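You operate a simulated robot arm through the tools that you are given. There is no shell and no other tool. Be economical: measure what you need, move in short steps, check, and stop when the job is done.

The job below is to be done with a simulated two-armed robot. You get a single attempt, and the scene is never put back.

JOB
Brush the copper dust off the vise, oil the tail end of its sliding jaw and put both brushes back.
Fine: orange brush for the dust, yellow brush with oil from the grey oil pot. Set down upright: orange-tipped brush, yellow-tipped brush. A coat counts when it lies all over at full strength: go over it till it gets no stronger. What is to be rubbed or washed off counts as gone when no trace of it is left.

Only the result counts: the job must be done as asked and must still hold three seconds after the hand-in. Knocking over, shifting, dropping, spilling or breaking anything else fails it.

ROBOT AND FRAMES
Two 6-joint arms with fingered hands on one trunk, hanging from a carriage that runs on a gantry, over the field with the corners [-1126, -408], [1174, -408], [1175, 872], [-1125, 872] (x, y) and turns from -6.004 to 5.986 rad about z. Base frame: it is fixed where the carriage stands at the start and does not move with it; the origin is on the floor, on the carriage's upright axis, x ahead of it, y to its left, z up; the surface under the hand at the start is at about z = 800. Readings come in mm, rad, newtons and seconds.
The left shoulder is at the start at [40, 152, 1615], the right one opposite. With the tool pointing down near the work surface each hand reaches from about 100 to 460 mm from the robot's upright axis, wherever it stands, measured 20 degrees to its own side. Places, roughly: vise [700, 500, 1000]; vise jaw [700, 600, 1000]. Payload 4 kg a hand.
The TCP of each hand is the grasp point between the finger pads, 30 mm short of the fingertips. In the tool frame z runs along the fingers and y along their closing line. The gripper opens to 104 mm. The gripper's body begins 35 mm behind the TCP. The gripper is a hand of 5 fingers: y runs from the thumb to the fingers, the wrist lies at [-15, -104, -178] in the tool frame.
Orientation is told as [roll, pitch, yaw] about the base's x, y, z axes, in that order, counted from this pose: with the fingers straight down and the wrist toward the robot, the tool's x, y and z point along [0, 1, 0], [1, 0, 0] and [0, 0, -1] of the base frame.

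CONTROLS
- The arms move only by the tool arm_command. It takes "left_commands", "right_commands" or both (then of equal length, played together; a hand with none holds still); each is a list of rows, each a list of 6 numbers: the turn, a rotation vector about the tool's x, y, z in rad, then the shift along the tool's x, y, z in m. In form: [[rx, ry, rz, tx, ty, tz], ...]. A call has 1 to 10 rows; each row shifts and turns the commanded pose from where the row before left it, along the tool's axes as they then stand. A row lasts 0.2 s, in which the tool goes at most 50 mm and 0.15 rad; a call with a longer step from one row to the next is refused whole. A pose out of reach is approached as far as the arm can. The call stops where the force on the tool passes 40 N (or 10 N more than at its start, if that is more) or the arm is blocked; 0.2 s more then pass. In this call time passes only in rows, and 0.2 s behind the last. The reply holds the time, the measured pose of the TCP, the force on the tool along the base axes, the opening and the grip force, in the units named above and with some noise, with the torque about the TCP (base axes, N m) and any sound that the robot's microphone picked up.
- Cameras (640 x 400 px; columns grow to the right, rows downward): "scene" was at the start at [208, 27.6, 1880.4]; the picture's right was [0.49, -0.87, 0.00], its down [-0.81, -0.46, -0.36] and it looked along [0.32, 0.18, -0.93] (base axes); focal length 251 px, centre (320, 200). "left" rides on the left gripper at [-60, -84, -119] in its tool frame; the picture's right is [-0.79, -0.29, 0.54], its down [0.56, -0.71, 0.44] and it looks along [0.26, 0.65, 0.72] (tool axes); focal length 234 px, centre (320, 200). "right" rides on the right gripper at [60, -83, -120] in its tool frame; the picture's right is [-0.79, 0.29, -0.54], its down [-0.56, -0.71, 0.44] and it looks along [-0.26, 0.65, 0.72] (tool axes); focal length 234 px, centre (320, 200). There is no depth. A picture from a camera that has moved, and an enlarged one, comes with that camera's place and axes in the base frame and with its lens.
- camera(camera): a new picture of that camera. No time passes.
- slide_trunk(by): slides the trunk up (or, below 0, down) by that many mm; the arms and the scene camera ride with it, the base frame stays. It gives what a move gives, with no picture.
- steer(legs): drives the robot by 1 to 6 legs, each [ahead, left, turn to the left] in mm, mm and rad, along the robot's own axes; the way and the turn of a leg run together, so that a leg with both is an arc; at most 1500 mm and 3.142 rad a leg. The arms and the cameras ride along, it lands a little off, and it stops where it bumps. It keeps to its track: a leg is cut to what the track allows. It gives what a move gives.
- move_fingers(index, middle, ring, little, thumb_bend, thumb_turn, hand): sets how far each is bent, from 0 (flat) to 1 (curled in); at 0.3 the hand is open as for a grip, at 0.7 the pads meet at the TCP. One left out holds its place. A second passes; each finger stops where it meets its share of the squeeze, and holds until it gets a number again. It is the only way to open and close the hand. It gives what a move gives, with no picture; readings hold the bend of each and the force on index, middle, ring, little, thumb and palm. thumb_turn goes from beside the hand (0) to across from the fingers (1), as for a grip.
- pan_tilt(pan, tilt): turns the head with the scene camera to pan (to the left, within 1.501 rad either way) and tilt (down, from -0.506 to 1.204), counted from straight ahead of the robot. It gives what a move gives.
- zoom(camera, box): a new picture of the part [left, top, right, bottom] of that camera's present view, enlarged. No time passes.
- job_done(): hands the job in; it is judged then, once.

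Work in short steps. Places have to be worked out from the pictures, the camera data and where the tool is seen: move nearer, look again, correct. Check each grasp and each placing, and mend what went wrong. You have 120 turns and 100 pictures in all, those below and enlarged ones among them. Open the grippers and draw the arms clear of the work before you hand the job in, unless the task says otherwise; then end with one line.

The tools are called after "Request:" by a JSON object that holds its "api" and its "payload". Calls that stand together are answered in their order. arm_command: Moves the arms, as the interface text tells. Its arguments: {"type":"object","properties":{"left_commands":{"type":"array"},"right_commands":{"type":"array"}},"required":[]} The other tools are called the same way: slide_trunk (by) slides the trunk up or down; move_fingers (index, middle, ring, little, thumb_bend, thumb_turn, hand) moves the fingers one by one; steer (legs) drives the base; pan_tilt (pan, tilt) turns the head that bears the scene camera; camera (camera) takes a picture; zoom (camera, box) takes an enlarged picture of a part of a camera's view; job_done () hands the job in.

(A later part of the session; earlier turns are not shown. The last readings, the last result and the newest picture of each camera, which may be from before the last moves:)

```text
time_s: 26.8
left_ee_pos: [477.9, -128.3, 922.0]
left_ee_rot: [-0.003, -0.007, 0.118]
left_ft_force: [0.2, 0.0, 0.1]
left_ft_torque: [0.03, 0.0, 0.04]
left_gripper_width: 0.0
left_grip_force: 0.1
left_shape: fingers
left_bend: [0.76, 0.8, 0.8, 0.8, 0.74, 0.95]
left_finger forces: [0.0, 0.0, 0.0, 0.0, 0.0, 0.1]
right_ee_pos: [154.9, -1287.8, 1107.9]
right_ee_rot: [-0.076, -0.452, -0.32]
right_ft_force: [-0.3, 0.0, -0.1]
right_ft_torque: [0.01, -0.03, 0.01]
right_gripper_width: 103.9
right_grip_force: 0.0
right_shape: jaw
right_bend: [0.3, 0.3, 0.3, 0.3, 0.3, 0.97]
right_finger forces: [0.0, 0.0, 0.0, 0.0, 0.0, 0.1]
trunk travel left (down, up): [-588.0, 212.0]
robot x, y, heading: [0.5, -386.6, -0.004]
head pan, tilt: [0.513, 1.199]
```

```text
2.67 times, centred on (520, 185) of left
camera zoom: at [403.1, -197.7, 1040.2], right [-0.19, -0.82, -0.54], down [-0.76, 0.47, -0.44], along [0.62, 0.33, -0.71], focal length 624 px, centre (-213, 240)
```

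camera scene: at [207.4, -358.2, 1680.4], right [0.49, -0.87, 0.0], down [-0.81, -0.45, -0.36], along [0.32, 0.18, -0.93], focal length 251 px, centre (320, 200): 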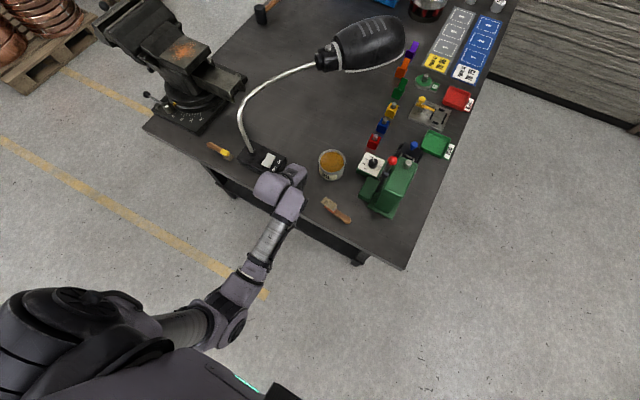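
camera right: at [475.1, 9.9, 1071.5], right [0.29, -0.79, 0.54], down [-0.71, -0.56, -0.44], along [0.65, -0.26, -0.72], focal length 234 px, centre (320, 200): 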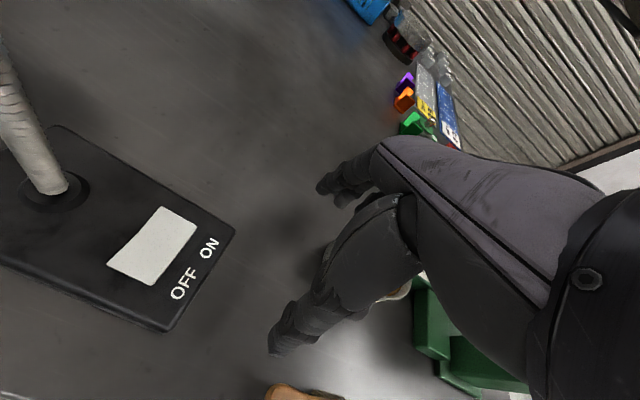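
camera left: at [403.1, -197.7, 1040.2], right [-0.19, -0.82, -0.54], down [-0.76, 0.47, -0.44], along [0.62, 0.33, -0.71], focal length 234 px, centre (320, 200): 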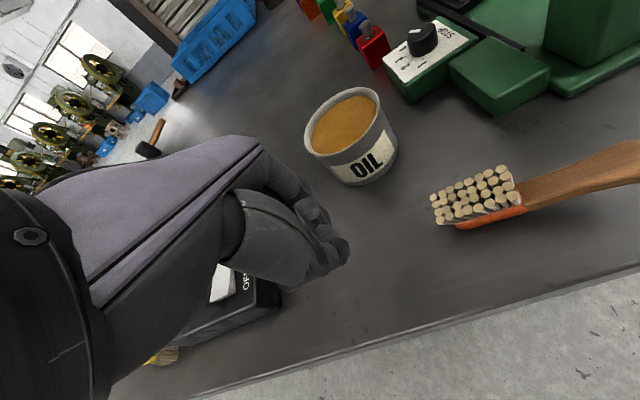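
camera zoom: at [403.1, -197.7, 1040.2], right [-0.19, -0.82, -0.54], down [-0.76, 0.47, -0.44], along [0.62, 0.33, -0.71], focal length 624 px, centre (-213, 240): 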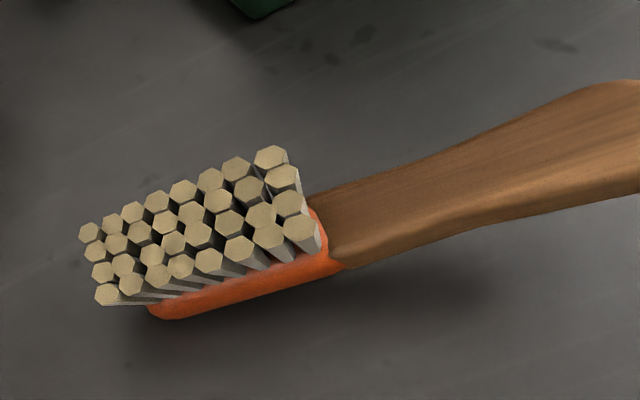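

It lies on its back, handle toward −y. I raise the hand, turn the robot a bit to the right so the left hand comes over it, and look from there.

Request:
{"api": "arm_command", "payload": {"left_commands": [[0, 0, 0, 0, -0.02, -0.04], [0, 0, 0, 0, -0.02, -0.04]]}}

Request:
{"api": "move_fingers", "payload": {"hand": "left", "index": 0.4, "middle": 0.4, "ring": 0.4, "little": 0.4, "thumb_bend": 0.4}}

Request:
{"api": "steer", "payload": {"legs": [[-60, 0, -0.35]]}}

Request:
{"api": "camera", "payload": {"camera": "left"}}

Request:
{"api": "camera", "payload": {"camera": "scene"}}

```text
time_s: 27.4
left_ee_pos: [440.9, -132.7, 998.7]
left_ee_rot: [-0.005, -0.003, 0.118]
left_ft_force: [0.1, 0.5, -0.2]
left_ft_torque: [0.02, 0.0, -0.01]
left_gripper_width: 0.1
left_grip_force: 0.0
left_shape: fingers
left_bend: [0.76, 0.8, 0.8, 0.8, 0.74, 0.95]
left_finger forces: [0.0, 0.0, 0.0, 0.1, 0.1, 0.0]
right_ee_pos: [154.7, -1288.0, 1106.1]
right_ee_rot: [-0.079, -0.451, -0.322]
right_ft_force: [-0.1, -0.4, -0.4]
right_ft_torque: [0.0, -0.03, 0.01]
right_gripper_width: 103.9
right_grip_force: 0.1
right_shape: jaw
right_bend: [0.3, 0.3, 0.3, 0.3, 0.3, 0.97]
right_finger forces: [0.1, 0.0, 0.0, 0.0, 0.0, 0.1]
trunk travel left (down, up): [-588.0, 212.0]
robot x, y, heading: [-0.7, -386.2, -0.005]
head pan, tilt: [0.513, 1.199]
```

```text
time_s: 28.4
left_ee_pos: [440.6, -132.2, 999.4]
left_ee_rot: [-0.004, -0.007, 0.118]
left_ft_force: [0.0, -0.6, 0.0]
left_ft_torque: [0.01, -0.03, -0.02]
left_gripper_width: 77.6
left_grip_force: 0.0
left_shape: fingers
left_bend: [0.4, 0.4, 0.4, 0.4, 0.4, 0.97]
left_finger forces: [0.0, 0.0, 0.0, 0.1, 0.0, 0.0]
right_ee_pos: [155.2, -1287.2, 1106.9]
right_ee_rot: [-0.077, -0.452, -0.321]
right_ft_force: [0.1, -0.1, 1.1]
right_ft_torque: [0.01, 0.0, 0.01]
right_gripper_width: 103.8
right_grip_force: 0.0
right_shape: jaw
right_bend: [0.3, 0.3, 0.3, 0.3, 0.3, 0.97]
right_finger forces: [0.0, 0.0, 0.0, 0.1, 0.0, 0.1]
trunk travel left (down, up): [-588.0, 212.0]
robot x, y, heading: [-0.5, -387.6, -0.009]
head pan, tilt: [0.513, 1.199]
```

```text
time_s: 29.9
left_ee_pos: [442.3, -286.7, 999.9]
left_ee_rot: [-0.004, -0.005, -0.229]
left_ft_force: [-0.1, 0.2, -0.2]
left_ft_torque: [-0.01, 0.02, -0.01]
left_gripper_width: 77.6
left_grip_force: 0.1
left_shape: fingers
left_bend: [0.4, 0.4, 0.4, 0.4, 0.4, 0.97]
left_finger forces: [0.0, 0.1, 0.0, 0.0, 0.1, 0.1]
right_ee_pos: [-220.9, -1277.1, 1107.9]
right_ee_rot: [-0.079, -0.451, -0.669]
right_ft_force: [0.5, -0.5, 0.9]
right_ft_torque: [0.03, -0.01, 0.02]
right_gripper_width: 103.8
right_grip_force: 0.2
right_shape: jaw
right_bend: [0.3, 0.3, 0.3, 0.3, 0.3, 0.97]
right_finger forces: [0.0, 0.1, 0.1, 0.0, 0.0, 0.0]
trunk travel left (down, up): [-588.0, 212.0]
robot x, y, heading: [-59.2, -369.3, -0.352]
head pan, tilt: [0.513, 1.199]
```

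```text
75 pictures are left
camera left: at [346.5, -326.0, 1118.6], right [-0.46, -0.71, -0.54], down [-0.56, 0.7, -0.44], along [0.69, 0.1, -0.72], focal length 234 px, centre (320, 200)
```

left: 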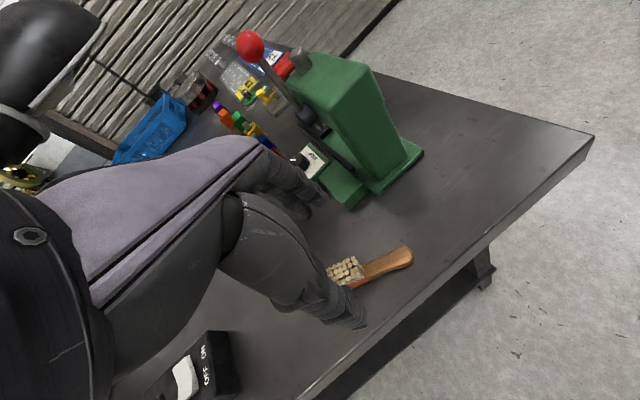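

```text
74 pictures are left
camera scene: at [144.7, -420.3, 1680.3], right [0.16, -0.99, 0.0], down [-0.92, -0.15, -0.36], along [0.36, 0.06, -0.93], focal length 251 px, centre (320, 200)
```

scene: 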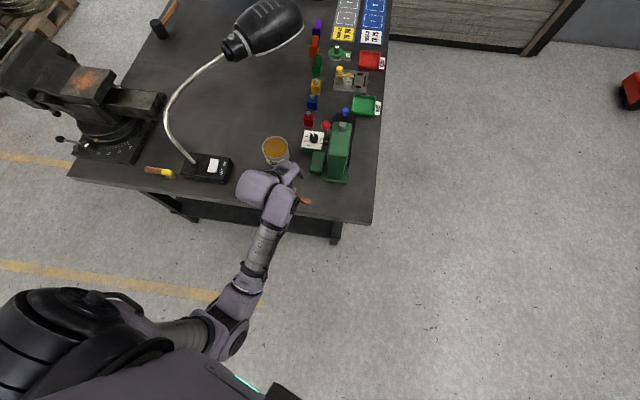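

Handle now runs from about (478,-262) to (463,-331); the hand yaw matches it. I move over its middle and descend to z≈850.

Request:
{"api": "arm_command", "payload": {"left_commands": [[0, 0, 0, 0, 0.029, 0.02], [0, 0, 0, 0, 0, 0.045], [0, 0, 0, 0, 0, 0.045], [0, 0, 0, 0, 0, 0.04]]}}

Request:
{"api": "camera", "payload": {"camera": "left"}}

```text
time_s: 30.9
left_ee_pos: [469.6, -294.6, 851.7]
left_ee_rot: [-0.005, -0.006, -0.228]
left_ft_force: [0.1, 0.6, 0.4]
left_ft_torque: [0.06, 0.02, 0.0]
left_gripper_width: 77.7
left_grip_force: 0.0
left_shape: fingers
left_bend: [0.4, 0.4, 0.4, 0.4, 0.4, 0.97]
left_finger forces: [0.0, 0.0, 0.1, 0.1, 0.1, 0.0]
right_ee_pos: [-220.6, -1276.0, 1107.9]
right_ee_rot: [-0.077, -0.452, -0.67]
right_ft_force: [-0.5, 0.5, 0.6]
right_ft_torque: [0.04, 0.0, 0.01]
right_gripper_width: 104.2
right_grip_force: 0.0
right_shape: jaw
right_bend: [0.3, 0.3, 0.3, 0.3, 0.3, 0.97]
right_finger forces: [0.0, 0.0, 0.0, 0.0, 0.1, 0.1]
trunk travel left (down, up): [-588.0, 212.0]
robot x, y, heading: [-60.0, -370.5, -0.357]
head pan, tilt: [0.513, 1.199]
```

```text
73 pictures are left
camera left: at [373.7, -332.3, 970.0], right [-0.46, -0.71, -0.54], down [-0.56, 0.7, -0.44], along [0.69, 0.1, -0.71], focal length 234 px, centre (320, 200)
```

left: 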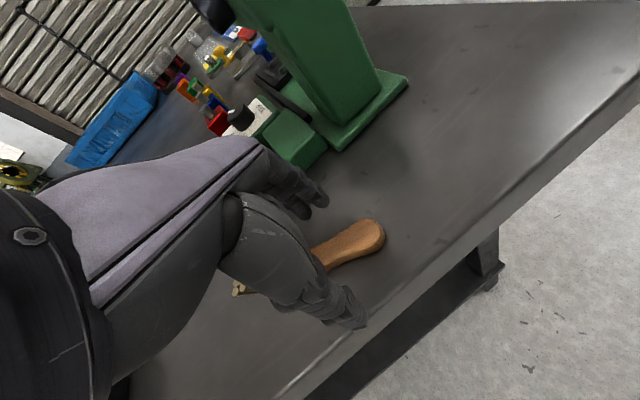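

I lower until the fingertips are just above the table and close partly.

Request:
{"api": "arm_command", "payload": {"left_commands": [[0, 0, 0, 0, 0, 0.012], [0, 0, 0, 0, 0, 0.01]]}}

Request:
{"api": "move_fingers", "payload": {"hand": "left", "index": 0.58, "middle": 0.58, "ring": 0.58, "little": 0.58, "thumb_bend": 0.58}}

Request:
{"api": "zoom", "payload": {"camera": "left", "box": [200, 130, 440, 330]}}

```text
time_s: 31.5
left_ee_pos: [473.0, -295.5, 831.5]
left_ee_rot: [-0.003, -0.012, -0.229]
left_ft_force: [-2.9, -1.2, 16.0]
left_ft_torque: [-0.01, -0.62, -0.03]
left_gripper_width: 77.9
left_grip_force: 8.0
left_shape: fingers
left_bend: [0.4, 0.4, 0.4, 0.4, 0.4, 0.97]
left_finger forces: [0.0, 15.5, 0.0, 0.1, 0.4, 0.1]
right_ee_pos: [-221.0, -1276.2, 1107.8]
right_ee_rot: [-0.076, -0.452, -0.671]
right_ft_force: [-1.3, -0.8, 0.4]
right_ft_torque: [0.03, -0.06, 0.0]
right_gripper_width: 104.2
right_grip_force: 0.0
right_shape: jaw
right_bend: [0.3, 0.3, 0.3, 0.3, 0.3, 0.97]
right_finger forces: [0.1, 0.0, 0.0, 0.0, 0.0, 0.0]
trunk travel left (down, up): [-588.0, 212.0]
robot x, y, heading: [-57.9, -374.5, -0.355]
head pan, tilt: [0.513, 1.199]
```

```text
time_s: 32.5
left_ee_pos: [477.8, -296.7, 833.9]
left_ee_rot: [-0.006, -0.021, -0.228]
left_ft_force: [7.1, -4.2, 28.4]
left_ft_torque: [-0.07, -1.22, -0.21]
left_gripper_width: 34.2
left_grip_force: 14.2
left_shape: fingers
left_bend: [0.57, 0.45, 0.57, 0.57, 0.57, 0.97]
left_finger forces: [0.0, 25.8, 0.0, 0.4, 1.9, 0.0]
right_ee_pos: [-217.8, -1276.0, 1108.0]
right_ee_rot: [-0.076, -0.455, -0.669]
right_ft_force: [-0.6, -0.5, 0.8]
right_ft_torque: [-0.01, 0.0, -0.02]
right_gripper_width: 104.0
right_grip_force: 0.1
right_shape: jaw
right_bend: [0.3, 0.3, 0.3, 0.3, 0.3, 0.97]
right_finger forces: [0.1, 0.0, 0.0, 0.1, 0.0, 0.1]
trunk travel left (down, up): [-588.0, 212.0]
robot x, y, heading: [-61.3, -376.4, -0.35]
head pan, tilt: [0.513, 1.199]
```

```text
2.00 times, centred on (320, 230) of left
camera zoom: at [380.3, -334.1, 951.9], right [-0.45, -0.71, -0.54], down [-0.55, 0.7, -0.45], along [0.7, 0.1, -0.71], focal length 468 px, centre (320, 140)
```

zoom: 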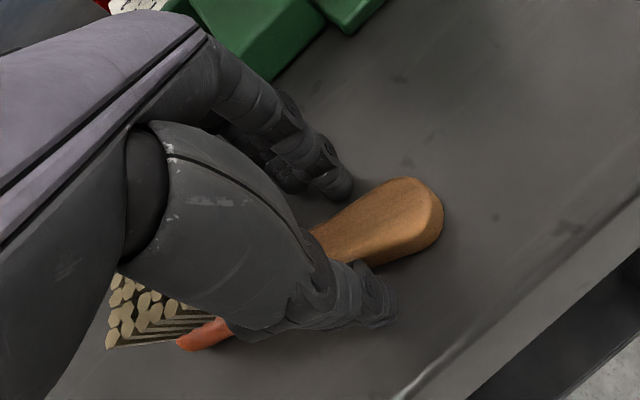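

The longest finger presses the table; I raise 5 mm and close further in a small step.

Request:
{"api": "arm_command", "payload": {"left_commands": [[0, 0, 0, 0, -0.004, -0.005]]}}

Request:
{"api": "move_fingers", "payload": {"hand": "left", "index": 0.66, "middle": 0.66, "ring": 0.66, "little": 0.66, "thumb_bend": 0.66}}

Request:
{"api": "zoom", "payload": {"camera": "left", "box": [200, 130, 440, 330]}}

```text
time_s: 32.9
left_ee_pos: [469.8, -293.0, 834.8]
left_ee_rot: [-0.005, -0.007, -0.229]
left_ft_force: [5.5, -0.9, 16.9]
left_ft_torque: [0.02, -0.85, -0.07]
left_gripper_width: 34.0
left_grip_force: 8.4
left_shape: fingers
left_bend: [0.57, 0.46, 0.57, 0.57, 0.57, 0.97]
left_finger forces: [0.0, 16.5, 0.0, 0.1, 0.0, 0.0]
right_ee_pos: [-218.2, -1276.4, 1107.4]
right_ee_rot: [-0.076, -0.454, -0.668]
right_ft_force: [0.1, 0.0, -0.1]
right_ft_torque: [-0.02, -0.03, 0.03]
right_gripper_width: 104.0
right_grip_force: 0.0
right_shape: jaw
right_bend: [0.3, 0.3, 0.3, 0.3, 0.3, 0.97]
right_finger forces: [0.0, 0.0, 0.0, 0.0, 0.0, 0.1]
trunk travel left (down, up): [-588.0, 212.0]
robot x, y, heading: [-61.0, -372.4, -0.35]
head pan, tilt: [0.513, 1.199]
```

```text
time_s: 33.9
left_ee_pos: [467.1, -292.6, 833.8]
left_ee_rot: [-0.004, -0.004, -0.227]
left_ft_force: [2.1, 0.0, 4.6]
left_ft_torque: [-0.02, -0.03, 0.0]
left_gripper_width: 20.3
left_grip_force: 6.5
left_shape: fingers
left_bend: [0.63, 0.64, 0.65, 0.65, 0.63, 0.96]
left_finger forces: [4.0, 2.7, 0.9, 0.4, 4.5, 0.1]
right_ee_pos: [-221.0, -1276.5, 1107.6]
right_ee_rot: [-0.077, -0.454, -0.669]
right_ft_force: [-0.7, -0.6, 0.3]
right_ft_torque: [0.02, 0.0, -0.02]
right_gripper_width: 103.9
right_grip_force: 0.0
right_shape: jaw
right_bend: [0.3, 0.3, 0.3, 0.3, 0.3, 0.97]
right_finger forces: [0.0, 0.0, 0.1, 0.0, 0.0, 0.0]
trunk travel left (down, up): [-588.0, 212.0]
robot x, y, heading: [-60.9, -373.7, -0.355]
head pan, tilt: [0.513, 1.199]
```

```text
2.00 times, centred on (320, 230) of left
camera zoom: at [371.8, -332.0, 952.4], right [-0.46, -0.71, -0.54], down [-0.56, 0.7, -0.44], along [0.69, 0.1, -0.72], focal length 468 px, centre (320, 140)
```

zoom: 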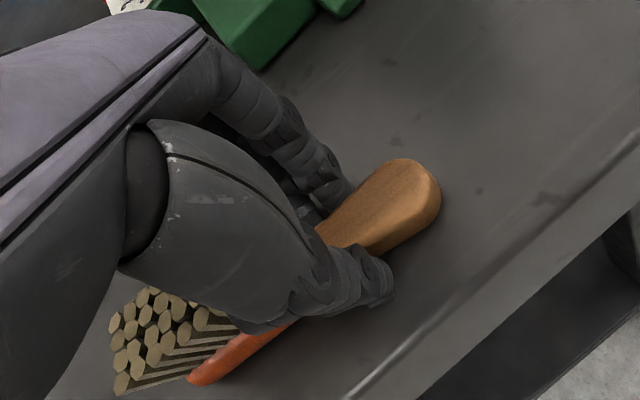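

It holds at about 4–5 N with index, middle and thumb. I lift gently 30 mm and check.

Request:
{"api": "arm_command", "payload": {"left_commands": [[0, 0, 0, 0, 0, -0.01], [0, 0, 0, 0, 0, -0.01], [0, 0, 0, 0, 0, -0.02]]}}

Request:
{"api": "camera", "payload": {"camera": "left"}}

```text
time_s: 34.7
left_ee_pos: [467.3, -294.1, 872.1]
left_ee_rot: [-0.003, -0.005, -0.228]
left_ft_force: [-0.4, 0.3, -1.2]
left_ft_torque: [-0.03, -0.01, 0.0]
left_gripper_width: 20.5
left_grip_force: 4.8
left_shape: fingers
left_bend: [0.63, 0.65, 0.65, 0.66, 0.62, 0.96]
left_finger forces: [2.4, 1.1, 1.1, 0.1, 4.0, 0.0]
right_ee_pos: [-220.7, -1277.1, 1107.6]
right_ee_rot: [-0.078, -0.452, -0.671]
right_ft_force: [-0.1, 0.5, 0.2]
right_ft_torque: [-0.01, 0.0, 0.04]
right_gripper_width: 104.1
right_grip_force: 0.0
right_shape: jaw
right_bend: [0.3, 0.3, 0.3, 0.3, 0.3, 0.97]
right_finger forces: [0.1, 0.0, 0.1, 0.1, 0.0, 0.0]
trunk travel left (down, up): [-588.0, 212.0]
robot x, y, heading: [-61.0, -373.7, -0.354]
head pan, tilt: [0.513, 1.199]
```

```text
70 pictures are left
camera left: at [371.9, -333.7, 991.9], right [-0.46, -0.71, -0.54], down [-0.56, 0.7, -0.44], along [0.69, 0.1, -0.72], focal length 234 px, centre (320, 200)
```

left: 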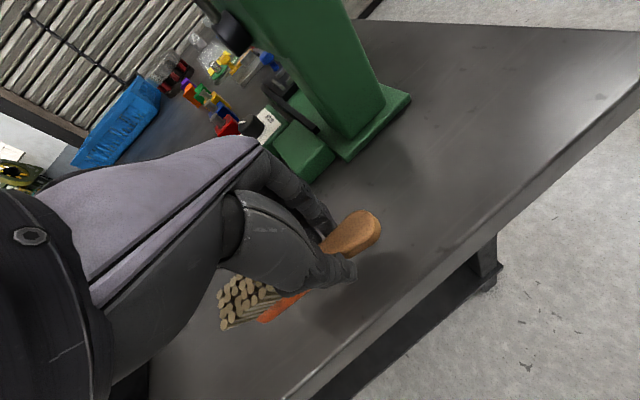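

Held. I firm the grip slightly, lift, and begin pitching the fingers forward to turn the bristles.

Request:
{"api": "move_fingers", "payload": {"hand": "left", "index": 0.68, "middle": 0.68, "ring": 0.68, "thumb_bend": 0.68}}

Request:
{"api": "arm_command", "payload": {"left_commands": [[0, 0, 0, 0, 0, -0.04], [0, 0, 0, 0, 0, -0.04], [-0.14, 0, 0, 0, 0, 0], [-0.14, 0, 0, 0, 0, 0], [-0.14, 0, 0, 0, 0, 0], [-0.14, 0, 0, 0, 0, 0], [-0.14, 0, 0, 0, 0, 0]]}}

Request:
{"api": "camera", "payload": {"camera": "left"}}

```text
time_s: 35.7
left_ee_pos: [467.1, -294.9, 873.4]
left_ee_rot: [-0.004, -0.007, -0.229]
left_ft_force: [0.8, -0.8, -0.6]
left_ft_torque: [-0.04, 0.04, -0.02]
left_gripper_width: 20.2
left_grip_force: 6.4
left_shape: fingers
left_bend: [0.64, 0.66, 0.67, 0.66, 0.62, 0.96]
left_finger forces: [3.2, 1.7, 1.4, 0.1, 5.6, 0.1]
right_ee_pos: [-221.7, -1275.8, 1106.9]
right_ee_rot: [-0.076, -0.45, -0.668]
right_ft_force: [-0.1, -0.8, -0.2]
right_ft_torque: [0.02, 0.01, 0.0]
right_gripper_width: 103.9
right_grip_force: 0.1
right_shape: jaw
right_bend: [0.3, 0.3, 0.3, 0.3, 0.3, 0.97]
right_finger forces: [0.1, 0.0, 0.1, 0.1, 0.0, 0.0]
trunk travel left (down, up): [-588.0, 212.0]
robot x, y, heading: [-62.2, -374.1, -0.351]
head pan, tilt: [0.513, 1.199]
```

```text
time_s: 37.3
left_ee_pos: [470.3, -287.8, 954.8]
left_ee_rot: [0.0, -0.603, -0.208]
left_ft_force: [0.3, 0.6, -0.5]
left_ft_torque: [-0.03, 0.0, -0.02]
left_gripper_width: 19.9
left_grip_force: 5.6
left_shape: fingers
left_bend: [0.64, 0.66, 0.67, 0.66, 0.62, 0.96]
left_finger forces: [3.3, 1.5, 1.0, 0.0, 5.7, 0.1]
left hand out of reach, approached as far as the arm can: row 7
right_ee_pos: [-220.6, -1275.7, 1108.3]
right_ee_rot: [-0.078, -0.453, -0.667]
right_ft_force: [-0.8, -0.1, -0.9]
right_ft_torque: [0.02, 0.0, 0.01]
right_gripper_width: 103.9
right_grip_force: 0.0
right_shape: jaw
right_bend: [0.3, 0.3, 0.3, 0.3, 0.3, 0.97]
right_finger forces: [0.0, 0.0, 0.0, 0.0, 0.0, 0.1]
trunk travel left (down, up): [-588.0, 212.0]
robot x, y, heading: [-57.4, -375.8, -0.35]
head pan, tilt: [0.513, 1.199]
```

```text
69 pictures are left
camera left: at [323.2, -318.5, 1006.2], right [-0.09, -0.79, -0.61], down [-0.21, 0.62, -0.76], along [0.97, 0.06, -0.23], focal length 234 px, centre (320, 200)
```

left: 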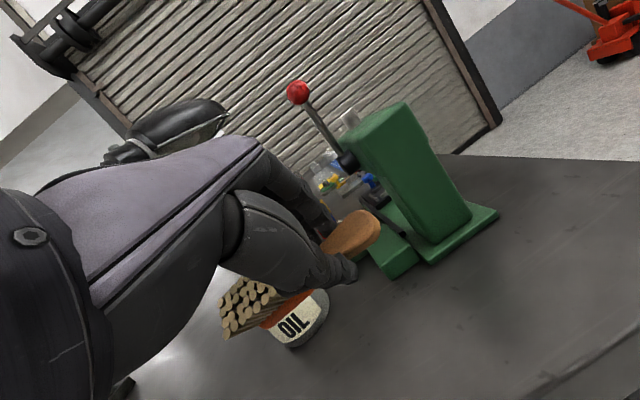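

Pitch reached about −0.6 before the limit. I zoom to see how the bristles now face.

Request:
{"api": "zoom", "payload": {"camera": "left", "box": [180, 180, 420, 360]}}

Request:
{"api": "zoom", "payload": {"camera": "scene", "box": [220, 120, 360, 230]}}

```text
2.22 times, centred on (300, 270) of left
camera zoom: at [323.2, -318.5, 1006.2], right [-0.09, -0.79, -0.61], down [-0.21, 0.62, -0.76], along [0.97, 0.06, -0.23], focal length 520 px, centre (364, 44)
```

zoom: 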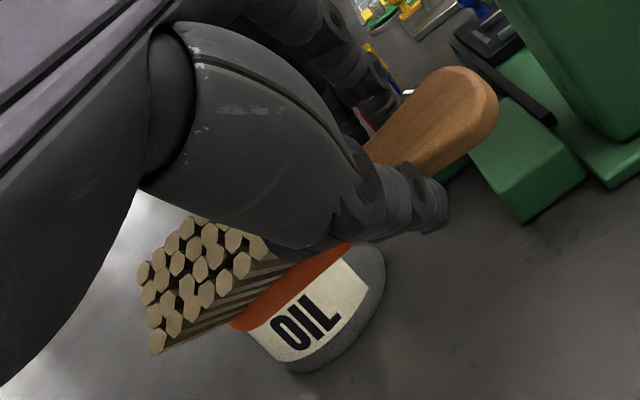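

```text
3.64 times, centred on (290, 175) of scene
camera zoom: at [144.8, -420.4, 1680.4], right [0.16, -0.99, 0.0], down [-0.92, -0.15, -0.36], along [0.36, 0.06, -0.93], focal length 914 px, centre (429, 291)
```

zoom: 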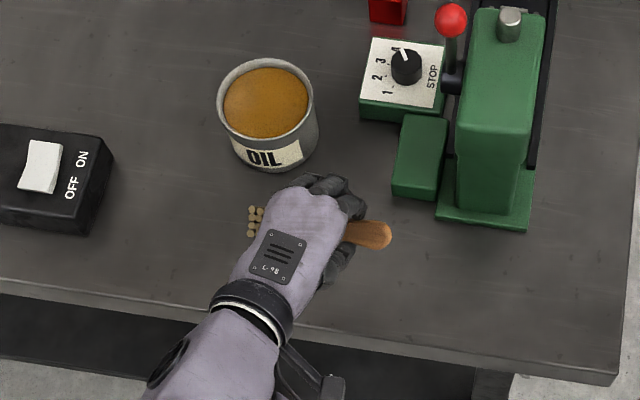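

I need more pitch. I raise and extend the hand, then back the robot and lower the trunk so the forearm lies flatter.

Request:
{"api": "arm_command", "payload": {"left_commands": [[0, 0, 0, 0, 0.0271, -0.0396], [0, 0, 0, 0, 0.0396, 0.0271], [0, 0, 0, 0, 0.0271, -0.0396], [0, 0, 0, 0, 0.0396, 0.0271], [0, 0, 0, 0, 0.0271, -0.0396], [0, 0, 0, 0, 0.0396, 0.0271], [0, 0, 0, 0, 0.0271, -0.0396], [0, 0, 0, 0, 0.0271, -0.0396]]}}

Request:
{"api": "steer", "payload": {"legs": [[-145, 0, 0]]}}

Request:
{"api": "slide_trunk", "payload": {"by": -230}}

Request:
{"api": "arm_command", "payload": {"left_commands": [[-0.14, 0, 0, 0, 0, 0], [-0.14, 0, 0, 0, 0, 0], [-0.14, 0, 0, 0, 0, 0], [-0.14, 0, 0, 0, 0, 0]]}}

Request:
{"api": "camera", "payload": {"camera": "left"}}

```text
time_s: 39.1
left_ee_pos: [611.7, -316.2, 1193.4]
left_ee_rot: [-0.001, -0.601, -0.208]
left_ft_force: [0.0, 0.2, -1.5]
left_ft_torque: [-0.02, 0.03, 0.0]
left_gripper_width: 20.2
left_grip_force: 6.0
left_shape: fingers
left_bend: [0.64, 0.67, 0.67, 0.66, 0.62, 0.96]
left_finger forces: [3.8, 1.1, 1.0, 0.0, 6.0, 0.1]
right_ee_pos: [-220.2, -1276.4, 1107.3]
right_ee_rot: [-0.078, -0.452, -0.669]
right_ft_force: [0.0, -0.8, 0.5]
right_ft_torque: [-0.01, 0.0, 0.01]
right_gripper_width: 104.1
right_grip_force: 0.0
right_shape: jaw
right_bend: [0.3, 0.3, 0.3, 0.3, 0.3, 0.97]
right_finger forces: [0.0, 0.0, 0.1, 0.0, 0.0, 0.0]
trunk travel left (down, up): [-588.0, 212.0]
robot x, y, heading: [-59.3, -374.9, -0.354]
head pan, tilt: [0.513, 1.199]
```

```text
time_s: 40.4
left_ee_pos: [476.1, -267.7, 1193.2]
left_ee_rot: [-0.001, -0.601, -0.207]
left_ft_force: [-0.6, -0.2, 0.2]
left_ft_torque: [0.0, 0.01, 0.01]
left_gripper_width: 20.0
left_grip_force: 6.2
left_shape: fingers
left_bend: [0.64, 0.67, 0.67, 0.66, 0.62, 0.96]
left_finger forces: [3.8, 1.1, 1.0, 0.1, 6.0, 0.1]
right_ee_pos: [-357.6, -1225.8, 1107.2]
right_ee_rot: [-0.078, -0.454, -0.671]
right_ft_force: [0.2, 0.5, 0.4]
right_ft_torque: [0.0, -0.01, 0.01]
right_gripper_width: 103.9
right_grip_force: 0.0
right_shape: jaw
right_bend: [0.3, 0.3, 0.3, 0.3, 0.3, 0.97]
right_finger forces: [0.0, 0.1, 0.0, 0.0, 0.1, 0.0]
trunk travel left (down, up): [-588.0, 212.0]
robot x, y, heading: [-199.0, -324.8, -0.351]
head pan, tilt: [0.513, 1.199]
```

```text
time_s: 42.8
left_ee_pos: [474.6, -267.5, 963.6]
left_ee_rot: [0.0, -0.601, -0.208]
left_ft_force: [0.0, 0.1, -0.2]
left_ft_torque: [-0.03, -0.01, 0.0]
left_gripper_width: 20.0
left_grip_force: 5.6
left_shape: fingers
left_bend: [0.64, 0.67, 0.67, 0.66, 0.62, 0.96]
left_finger forces: [3.6, 1.1, 1.1, 0.0, 6.0, 0.0]
right_ee_pos: [-357.1, -1226.5, 878.5]
right_ee_rot: [-0.077, -0.454, -0.67]
right_ft_force: [-0.3, 0.1, -0.3]
right_ft_torque: [-0.02, 0.0, 0.01]
right_gripper_width: 104.2
right_grip_force: 0.0
right_shape: jaw
right_bend: [0.3, 0.3, 0.3, 0.3, 0.3, 0.97]
right_finger forces: [0.1, 0.1, 0.0, 0.0, 0.1, 0.0]
trunk travel left (down, up): [-358.0, 442.0]
robot x, y, heading: [-195.8, -326.8, -0.352]
head pan, tilt: [0.513, 1.199]
```

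```text
time_s: 43.8
left_ee_pos: [476.0, -263.1, 965.7]
left_ee_rot: [-0.009, -1.063, -0.185]
left_ft_force: [-0.5, 0.1, -0.4]
left_ft_torque: [-0.06, 0.01, -0.01]
left_gripper_width: 20.2
left_grip_force: 5.8
left_shape: fingers
left_bend: [0.64, 0.67, 0.67, 0.66, 0.62, 0.96]
left_finger forces: [3.7, 1.0, 0.7, 0.0, 5.9, 0.1]
left hand out of reach, approached as far as the arm can: row 4
right_ee_pos: [-356.8, -1226.3, 877.6]
right_ee_rot: [-0.076, -0.45, -0.668]
right_ft_force: [0.0, 0.2, 0.6]
right_ft_torque: [-0.01, 0.0, 0.01]
right_gripper_width: 104.0
right_grip_force: 0.1
right_shape: jaw
right_bend: [0.3, 0.3, 0.3, 0.3, 0.3, 0.97]
right_finger forces: [0.0, 0.1, 0.0, 0.0, 0.0, 0.0]
trunk travel left (down, up): [-358.0, 442.0]
robot x, y, heading: [-197.1, -322.7, -0.356]
head pan, tilt: [0.513, 1.199]
```

```text
66 pictures are left
camera left: at [322.6, -294.3, 950.7], right [0.18, -0.84, -0.51], down [0.14, 0.54, -0.83], along [0.97, 0.07, 0.21], focal length 234 px, centre (320, 200)
```

left: 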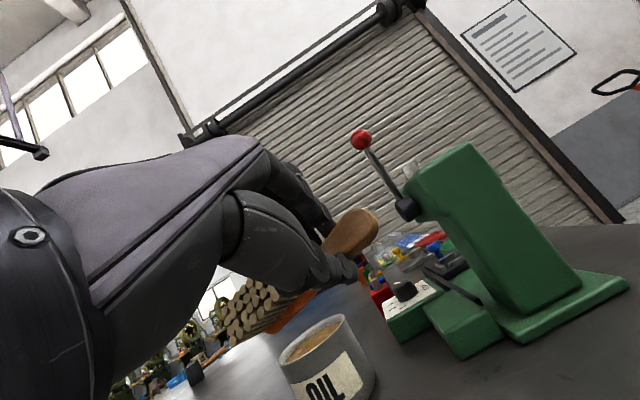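

Pitch −1.06 now. I lower the brush to the table (TCP ≈ 835) to lay it on its side.

Request:
{"api": "arm_command", "payload": {"left_commands": [[0, 0, 0, 0, -0.0385, 0.0215], [0, 0, 0, 0, -0.0385, 0.0215], [0, 0, 0, 0, -0.0265, 0.0148], [0, 0, 0, 0, -0.009, 0.005]]}}

Request:
{"api": "camera", "payload": {"camera": "left"}}

Request:
{"api": "camera", "payload": {"camera": "scene"}}

```text
time_s: 44.8
left_ee_pos: [477.2, -263.2, 836.7]
left_ee_rot: [-0.008, -1.064, -0.187]
left_ft_force: [-0.4, 2.3, 3.9]
left_ft_torque: [0.08, -0.06, 0.04]
left_gripper_width: 19.2
left_grip_force: 9.9
left_shape: fingers
left_bend: [0.64, 0.66, 0.66, 0.66, 0.63, 0.97]
left_finger forces: [3.3, 3.1, 1.5, 0.0, 11.4, 0.0]
right_ee_pos: [-357.0, -1226.1, 877.3]
right_ee_rot: [-0.076, -0.452, -0.67]
right_ft_force: [-0.6, -0.7, 0.5]
right_ft_torque: [0.04, 0.0, -0.01]
right_gripper_width: 104.3
right_grip_force: 0.2
right_shape: jaw
right_bend: [0.3, 0.3, 0.3, 0.3, 0.3, 0.97]
right_finger forces: [0.0, 0.1, 0.0, 0.0, 0.1, 0.0]
trunk travel left (down, up): [-358.0, 442.0]
robot x, y, heading: [-197.5, -324.7, -0.352]
head pan, tilt: [0.513, 1.199]
```

```text
65 pictures are left
camera left: at [324.1, -294.2, 822.4], right [0.18, -0.84, -0.51], down [0.14, 0.54, -0.83], along [0.97, 0.08, 0.22], focal length 234 px, centre (320, 200)
```

left: 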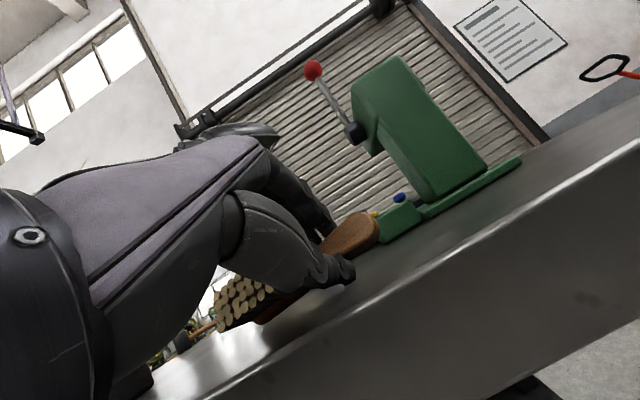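

```text
64 pictures are left
camera scene: at [9.1, -370.3, 1450.6], right [0.16, -0.99, 0.0], down [-0.92, -0.15, -0.36], along [0.36, 0.06, -0.93], focal length 251 px, centre (320, 200)
```

scene: 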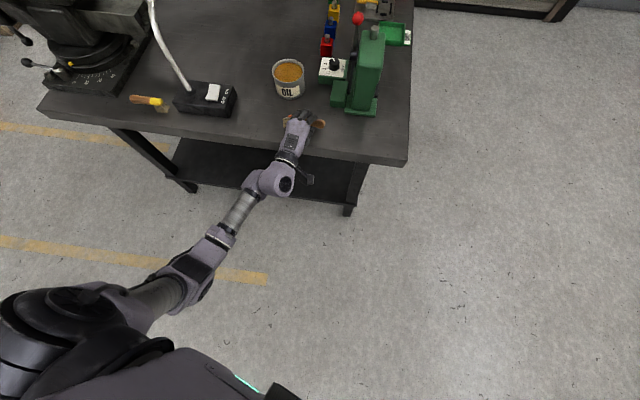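

The thumb touches the table. I open the fingers (upward) and then draw the hand back toward the robot.

Request:
{"api": "move_fingers", "payload": {"hand": "left", "index": 0.5, "middle": 0.5, "ring": 0.5, "little": 0.5}}

Request:
{"api": "arm_command", "payload": {"left_commands": [[0, 0, 0, 0, -0.012, -0.022], [0, 0, 0, 0, -0.018, -0.03], [0, 0, 0, 0, -0.01, -0.035], [0, 0, 0, 0, 0.02, -0.04]]}}

Request:
{"api": "camera", "payload": {"camera": "left"}}

```text
time_s: 45.8
left_ee_pos: [476.8, -263.2, 837.2]
left_ee_rot: [-0.007, -1.061, -0.186]
left_ft_force: [0.8, -0.3, 0.3]
left_ft_torque: [0.02, 0.02, 0.0]
left_gripper_width: 30.2
left_grip_force: 0.3
left_shape: fingers
left_bend: [0.5, 0.5, 0.5, 0.5, 0.67, 0.97]
left_finger forces: [0.0, 0.1, 0.0, 0.1, 0.4, 0.0]
right_ee_pos: [-357.4, -1226.3, 878.4]
right_ee_rot: [-0.078, -0.452, -0.671]
right_ft_force: [-0.7, 0.8, 0.2]
right_ft_torque: [-0.01, -0.01, 0.0]
right_gripper_width: 104.0
right_grip_force: 0.1
right_shape: jaw
right_bend: [0.3, 0.3, 0.3, 0.3, 0.3, 0.97]
right_finger forces: [0.0, 0.0, 0.0, 0.1, 0.1, 0.0]
trunk travel left (down, up): [-358.0, 442.0]
robot x, y, heading: [-199.5, -326.4, -0.361]
head pan, tilt: [0.513, 1.199]
```

```text
time_s: 46.8
left_ee_pos: [355.5, -240.7, 881.4]
left_ee_rot: [-0.009, -1.061, -0.186]
left_ft_force: [0.0, -0.8, 0.2]
left_ft_torque: [-0.02, -0.05, -0.01]
left_gripper_width: 29.6
left_grip_force: 0.2
left_shape: fingers
left_bend: [0.5, 0.5, 0.5, 0.5, 0.68, 0.97]
left_finger forces: [0.0, 0.0, 0.0, 0.0, 0.0, 0.0]
right_ee_pos: [-358.2, -1226.9, 878.0]
right_ee_rot: [-0.079, -0.453, -0.67]
right_ft_force: [-0.1, -0.1, 0.3]
right_ft_torque: [0.03, 0.0, -0.01]
right_gripper_width: 104.2
right_grip_force: 0.1
right_shape: jaw
right_bend: [0.3, 0.3, 0.3, 0.3, 0.3, 0.97]
right_finger forces: [0.0, 0.0, 0.1, 0.0, 0.0, 0.1]
trunk travel left (down, up): [-358.0, 442.0]
robot x, y, heading: [-194.3, -326.4, -0.349]
head pan, tilt: [0.513, 1.199]
```

```text
63 pictures are left
camera left: at [202.4, -271.2, 867.6], right [0.18, -0.84, -0.51], down [0.14, 0.54, -0.83], along [0.97, 0.07, 0.21], focal length 234 px, centre (320, 200)
```

left: 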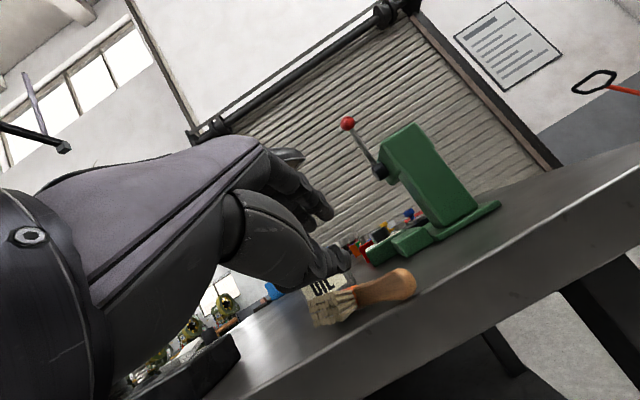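

Released; I raise the hand clear and enlarge the brush views.

Request:
{"api": "zoom", "payload": {"camera": "left", "box": [280, 240, 440, 340]}}

Request:
{"api": "zoom", "payload": {"camera": "scene", "box": [240, 70, 370, 170]}}

```text
4.00 times, centred on (360, 290) of left
camera zoom: at [202.4, -271.2, 867.6], right [0.18, -0.84, -0.51], down [0.14, 0.54, -0.83], along [0.97, 0.07, 0.21], focal length 937 px, centre (160, -160)
```

zoom: 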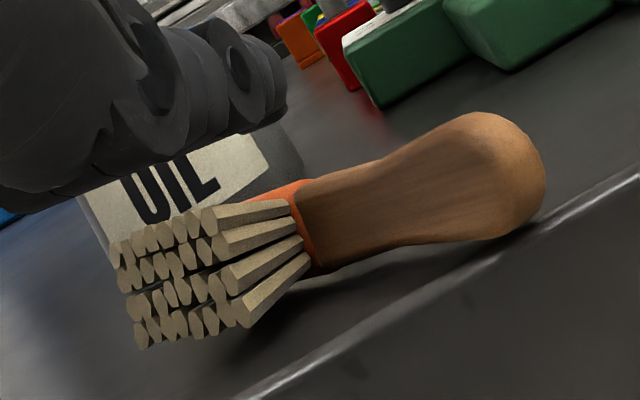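

```text
4.00 times, centred on (305, 120) of scene
camera zoom: at [8.7, -370.6, 1450.3], right [0.16, -0.99, 0.0], down [-0.92, -0.15, -0.36], along [0.36, 0.06, -0.93], focal length 1006 px, centre (380, 520)
```

zoom: 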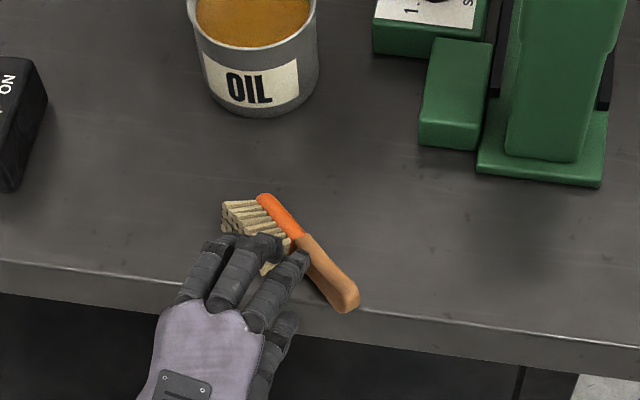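

Now it lies on its side, bristles toward (−x,+y), axis at 45°, handle end near the table edge (426,-277). I raise the hand, return to fingers-down, and reposition the robot (heading −0.75) to grip it again along its axis.

Request:
{"api": "arm_command", "payload": {"left_commands": [[0, 0, 0, 0, 0.04, -0.0224], [0, 0, 0, 0, 0.04, -0.0224], [0.14, 0, 0, 0, 0.03, -0.01], [0.14, 0, 0, 0, 0.03, 0], [0.14, 0, 0, 0, 0.02, 0], [0.14, 0, 0, 0, 0, 0], [0.14, 0, 0, 0, 0, 0], [0.14, 0, 0, 0, 0, 0], [0.14, 0, 0, 0, 0, 0], [0.08, 0, 0, 0, 0, 0]]}}

Request:
{"api": "steer", "payload": {"legs": [[46, 233, 0], [0, 0, -0.4]]}}

Request:
{"api": "camera", "payload": {"camera": "left"}}

Request:
{"api": "camera", "payload": {"camera": "scene"}}

```text
time_s: 49.0
left_ee_pos: [412.5, -257.2, 1020.1]
left_ee_rot: [-0.002, -0.004, -0.191]
left_ft_force: [-0.1, -0.9, -0.2]
left_ft_torque: [0.01, -0.03, 0.0]
left_gripper_width: 29.2
left_grip_force: 0.1
left_shape: fingers
left_bend: [0.5, 0.5, 0.5, 0.5, 0.68, 0.97]
left_finger forces: [0.0, 0.0, 0.0, 0.1, 0.1, 0.0]
left hand out of reach, approached as far as the arm can: row 2, 9, 10
right_ee_pos: [-356.4, -1226.5, 877.9]
right_ee_rot: [-0.076, -0.452, -0.669]
right_ft_force: [0.5, -0.1, 0.2]
right_ft_torque: [0.0, 0.01, 0.03]
right_gripper_width: 104.0
right_grip_force: 0.0
right_shape: jaw
right_bend: [0.3, 0.3, 0.3, 0.3, 0.3, 0.97]
right_finger forces: [0.0, 0.1, 0.0, 0.1, 0.1, 0.0]
trunk travel left (down, up): [-358.0, 442.0]
robot x, y, heading: [-192.8, -323.6, -0.35]
head pan, tilt: [0.513, 1.199]
```

```text
time_s: 52.0
left_ee_pos: [511.2, -300.9, 1019.5]
left_ee_rot: [-0.002, -0.006, -0.595]
left_ft_force: [-0.8, 0.3, -0.4]
left_ft_torque: [-0.01, -0.02, -0.01]
left_gripper_width: 29.6
left_grip_force: 0.1
left_shape: fingers
left_bend: [0.5, 0.5, 0.5, 0.5, 0.68, 0.97]
left_finger forces: [0.0, 0.0, 0.0, 0.1, 0.1, 0.0]
right_ee_pos: [-577.5, -889.1, 878.4]
right_ee_rot: [-0.077, -0.45, -1.076]
right_ft_force: [-0.9, -0.5, 0.1]
right_ft_torque: [-0.03, -0.02, -0.02]
right_gripper_width: 104.1
right_grip_force: 0.0
right_shape: jaw
right_bend: [0.3, 0.3, 0.3, 0.3, 0.3, 0.97]
right_finger forces: [0.0, 0.0, 0.0, 0.0, 0.0, 0.0]
trunk travel left (down, up): [-358.0, 442.0]
robot x, y, heading: [-73.9, -121.3, -0.755]
head pan, tilt: [0.513, 1.199]
```

```text
60 pictures are left
camera left: at [408.3, -303.4, 1139.8], right [-0.68, -0.49, -0.54], down [-0.27, 0.86, -0.44], along [0.68, -0.15, -0.71], focal length 234 px, centre (320, 200)
```

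left: 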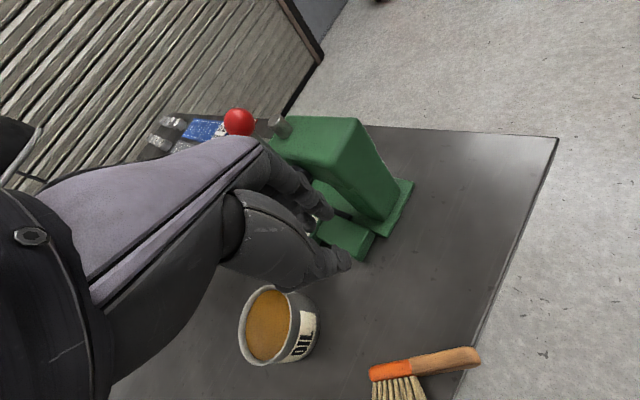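

```text
59 pictures are left
camera scene: at [96.8, -245.6, 1450.3], right [-0.24, -0.97, 0.0], down [-0.9, 0.23, -0.36], along [0.35, -0.09, -0.93], focal length 251 px, centre (320, 200)
```

scene: 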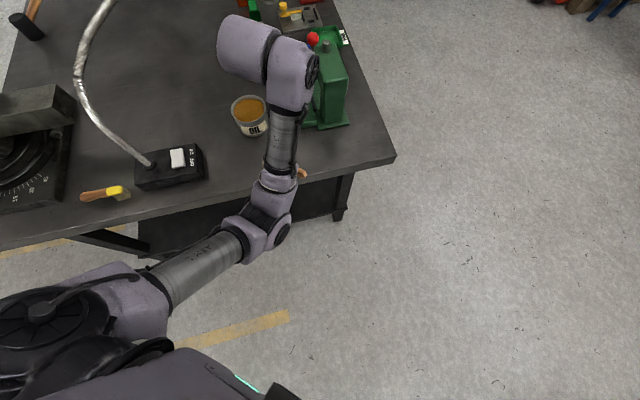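

Handle centre about (443,-260), axis yaw ≈ −0.82. I back the robot 60 mm, open the fingers, align and descend.

Request:
{"api": "steer", "payload": {"legs": [[-60, 0, 0]]}}

Request:
{"api": "move_fingers", "payload": {"hand": "left", "index": 0.4, "middle": 0.4, "ring": 0.4, "little": 0.4, "thumb_bend": 0.4}}

Request:
{"api": "arm_command", "payload": {"left_commands": [[0, 0, 0, -0.009, -0.019, 0.03], [0, 0, 0.12, 0, 0, 0.04], [0, 0, 0.105, 0, 0, 0.04], [0, 0, 0, 0, 0, 0.04]]}}

Request:
{"api": "camera", "payload": {"camera": "left"}}

```text
time_s: 53.0
left_ee_pos: [466.3, -259.6, 1019.9]
left_ee_rot: [-0.002, -0.006, -0.598]
left_ft_force: [0.3, 0.7, 0.0]
left_ft_torque: [0.0, -0.03, 0.0]
left_gripper_width: 29.5
left_grip_force: 0.1
left_shape: fingers
left_bend: [0.5, 0.5, 0.5, 0.5, 0.68, 0.97]
left_finger forces: [0.0, 0.1, 0.0, 0.0, 0.0, 0.0]
right_ee_pos: [-621.2, -844.2, 878.3]
right_ee_rot: [-0.079, -0.451, -1.075]
right_ft_force: [-0.8, 0.8, 0.0]
right_ft_torque: [0.02, 0.0, 0.01]
right_gripper_width: 104.0
right_grip_force: 0.1
right_shape: jaw
right_bend: [0.3, 0.3, 0.3, 0.3, 0.3, 0.97]
right_finger forces: [0.0, 0.0, 0.1, 0.1, 0.0, 0.0]
trunk travel left (down, up): [-358.0, 442.0]
robot x, y, heading: [-113.7, -82.2, -0.764]
head pan, tilt: [0.513, 1.199]
```

```text
time_s: 54.0
left_ee_pos: [468.4, -260.6, 1019.4]
left_ee_rot: [-0.001, -0.004, -0.596]
left_ft_force: [0.7, -0.8, -0.7]
left_ft_torque: [0.0, -0.02, 0.0]
left_gripper_width: 77.6
left_grip_force: 0.1
left_shape: fingers
left_bend: [0.4, 0.4, 0.4, 0.4, 0.4, 0.97]
left_finger forces: [0.0, 0.0, 0.1, 0.0, 0.0, 0.0]
right_ee_pos: [-621.0, -847.0, 878.2]
right_ee_rot: [-0.077, -0.452, -1.075]
right_ft_force: [0.0, -0.1, 0.0]
right_ft_torque: [0.0, 0.0, 0.02]
right_gripper_width: 104.0
right_grip_force: 0.1
right_shape: jaw
right_bend: [0.3, 0.3, 0.3, 0.3, 0.3, 0.97]
right_finger forces: [0.0, 0.0, 0.0, 0.0, 0.0, 0.1]
trunk travel left (down, up): [-358.0, 442.0]
robot x, y, heading: [-112.6, -78.5, -0.761]
head pan, tilt: [0.513, 1.199]
```

```text
time_s: 55.0
left_ee_pos: [449.0, -257.8, 870.1]
left_ee_rot: [-0.001, -0.007, -0.823]
left_ft_force: [0.0, -0.7, 0.2]
left_ft_torque: [0.0, -0.01, 0.0]
left_gripper_width: 77.6
left_grip_force: 0.2
left_shape: fingers
left_bend: [0.4, 0.4, 0.4, 0.4, 0.4, 0.97]
left_finger forces: [0.0, 0.0, 0.1, 0.0, 0.0, 0.1]
right_ee_pos: [-621.7, -845.6, 876.2]
right_ee_rot: [-0.078, -0.453, -1.076]
right_ft_force: [0.0, 0.0, 1.0]
right_ft_torque: [0.02, -0.01, 0.03]
right_gripper_width: 103.9
right_grip_force: 0.2
right_shape: jaw
right_bend: [0.3, 0.3, 0.3, 0.3, 0.3, 0.97]
right_finger forces: [0.0, 0.0, 0.1, 0.1, 0.0, 0.1]
trunk travel left (down, up): [-358.0, 442.0]
robot x, y, heading: [-115.9, -79.3, -0.758]
head pan, tilt: [0.513, 1.199]
```

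```text
58 pictures are left
camera left: at [348.0, -236.3, 989.3], right [-0.77, -0.33, -0.54], down [-0.07, 0.89, -0.44], along [0.63, -0.3, -0.71], focal length 234 px, centre (320, 200)
```

left: 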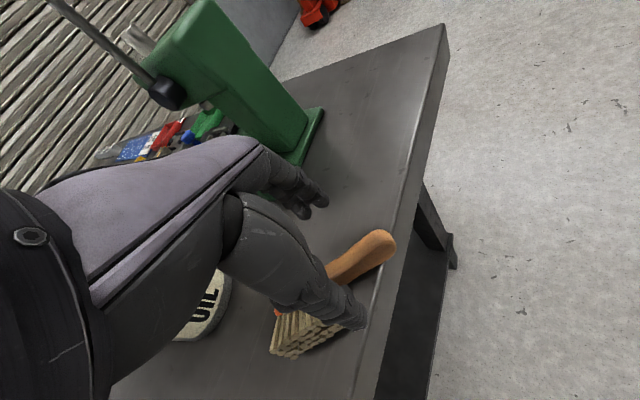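

I descend to z≈838 with a small shift toward the thumb side and close softly.

Request:
{"api": "arm_command", "payload": {"left_commands": [[0, 0, 0, -0.004, -0.005, 0.018], [0, 0, 0, 0, 0, 0.014]]}}

Request:
{"api": "move_fingers", "payload": {"hand": "left", "index": 0.6, "middle": 0.6, "ring": 0.6, "little": 0.6, "thumb_bend": 0.6}}

Request:
{"api": "zoom", "payload": {"camera": "left", "box": [200, 150, 440, 370]}}

```text
time_s: 55.6
left_ee_pos: [441.6, -255.8, 838.8]
left_ee_rot: [-0.001, -0.008, -0.821]
left_ft_force: [0.5, -0.4, -0.4]
left_ft_torque: [-0.02, 0.0, 0.0]
left_gripper_width: 77.6
left_grip_force: 0.0
left_shape: fingers
left_bend: [0.4, 0.4, 0.4, 0.4, 0.4, 0.97]
left_finger forces: [0.0, 0.0, 0.1, 0.0, 0.0, 0.0]
right_ee_pos: [-620.9, -846.0, 877.5]
right_ee_rot: [-0.078, -0.451, -1.075]
right_ft_force: [0.4, 0.6, -0.5]
right_ft_torque: [-0.02, 0.0, 0.01]
right_gripper_width: 104.1
right_grip_force: 0.1
right_shape: jaw
right_bend: [0.3, 0.3, 0.3, 0.3, 0.3, 0.97]
right_finger forces: [0.0, 0.1, 0.1, 0.0, 0.1, 0.0]
trunk travel left (down, up): [-358.0, 442.0]
robot x, y, heading: [-117.0, -81.6, -0.762]
head pan, tilt: [0.513, 1.199]
```

```text
time_s: 56.6
left_ee_pos: [442.5, -256.4, 839.1]
left_ee_rot: [-0.002, -0.007, -0.822]
left_ft_force: [-0.1, 0.9, 0.4]
left_ft_torque: [0.03, 0.02, 0.01]
left_gripper_width: 26.8
left_grip_force: 0.0
left_shape: fingers
left_bend: [0.6, 0.6, 0.6, 0.6, 0.6, 0.97]
left_finger forces: [0.0, 0.0, 0.0, 0.1, 0.0, 0.0]
right_ee_pos: [-621.5, -845.6, 878.4]
right_ee_rot: [-0.077, -0.451, -1.076]
right_ft_force: [0.5, 0.1, 0.5]
right_ft_torque: [-0.02, 0.01, 0.02]
right_gripper_width: 104.2
right_grip_force: 0.0
right_shape: jaw
right_bend: [0.3, 0.3, 0.3, 0.3, 0.3, 0.97]
right_finger forces: [0.0, 0.0, 0.1, 0.0, 0.1, 0.0]
trunk travel left (down, up): [-358.0, 442.0]
robot x, y, heading: [-117.8, -86.2, -0.753]
head pan, tilt: [0.513, 1.199]
```

```text
1.82 times, centred on (320, 260) of left
camera zoom: at [341.3, -235.7, 958.0], right [-0.77, -0.33, -0.54], down [-0.07, 0.89, -0.44], along [0.63, -0.3, -0.71], focal length 426 px, centre (320, 91)
```

zoom: 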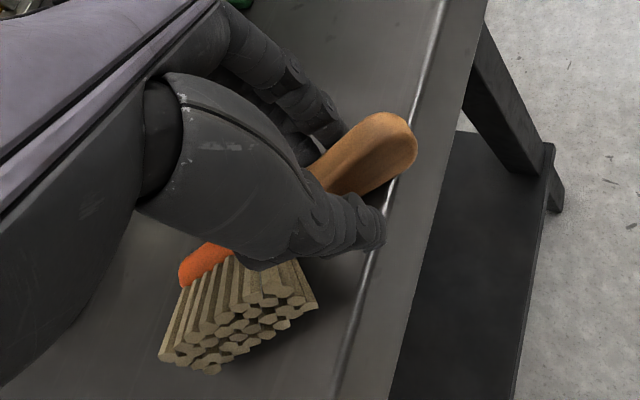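

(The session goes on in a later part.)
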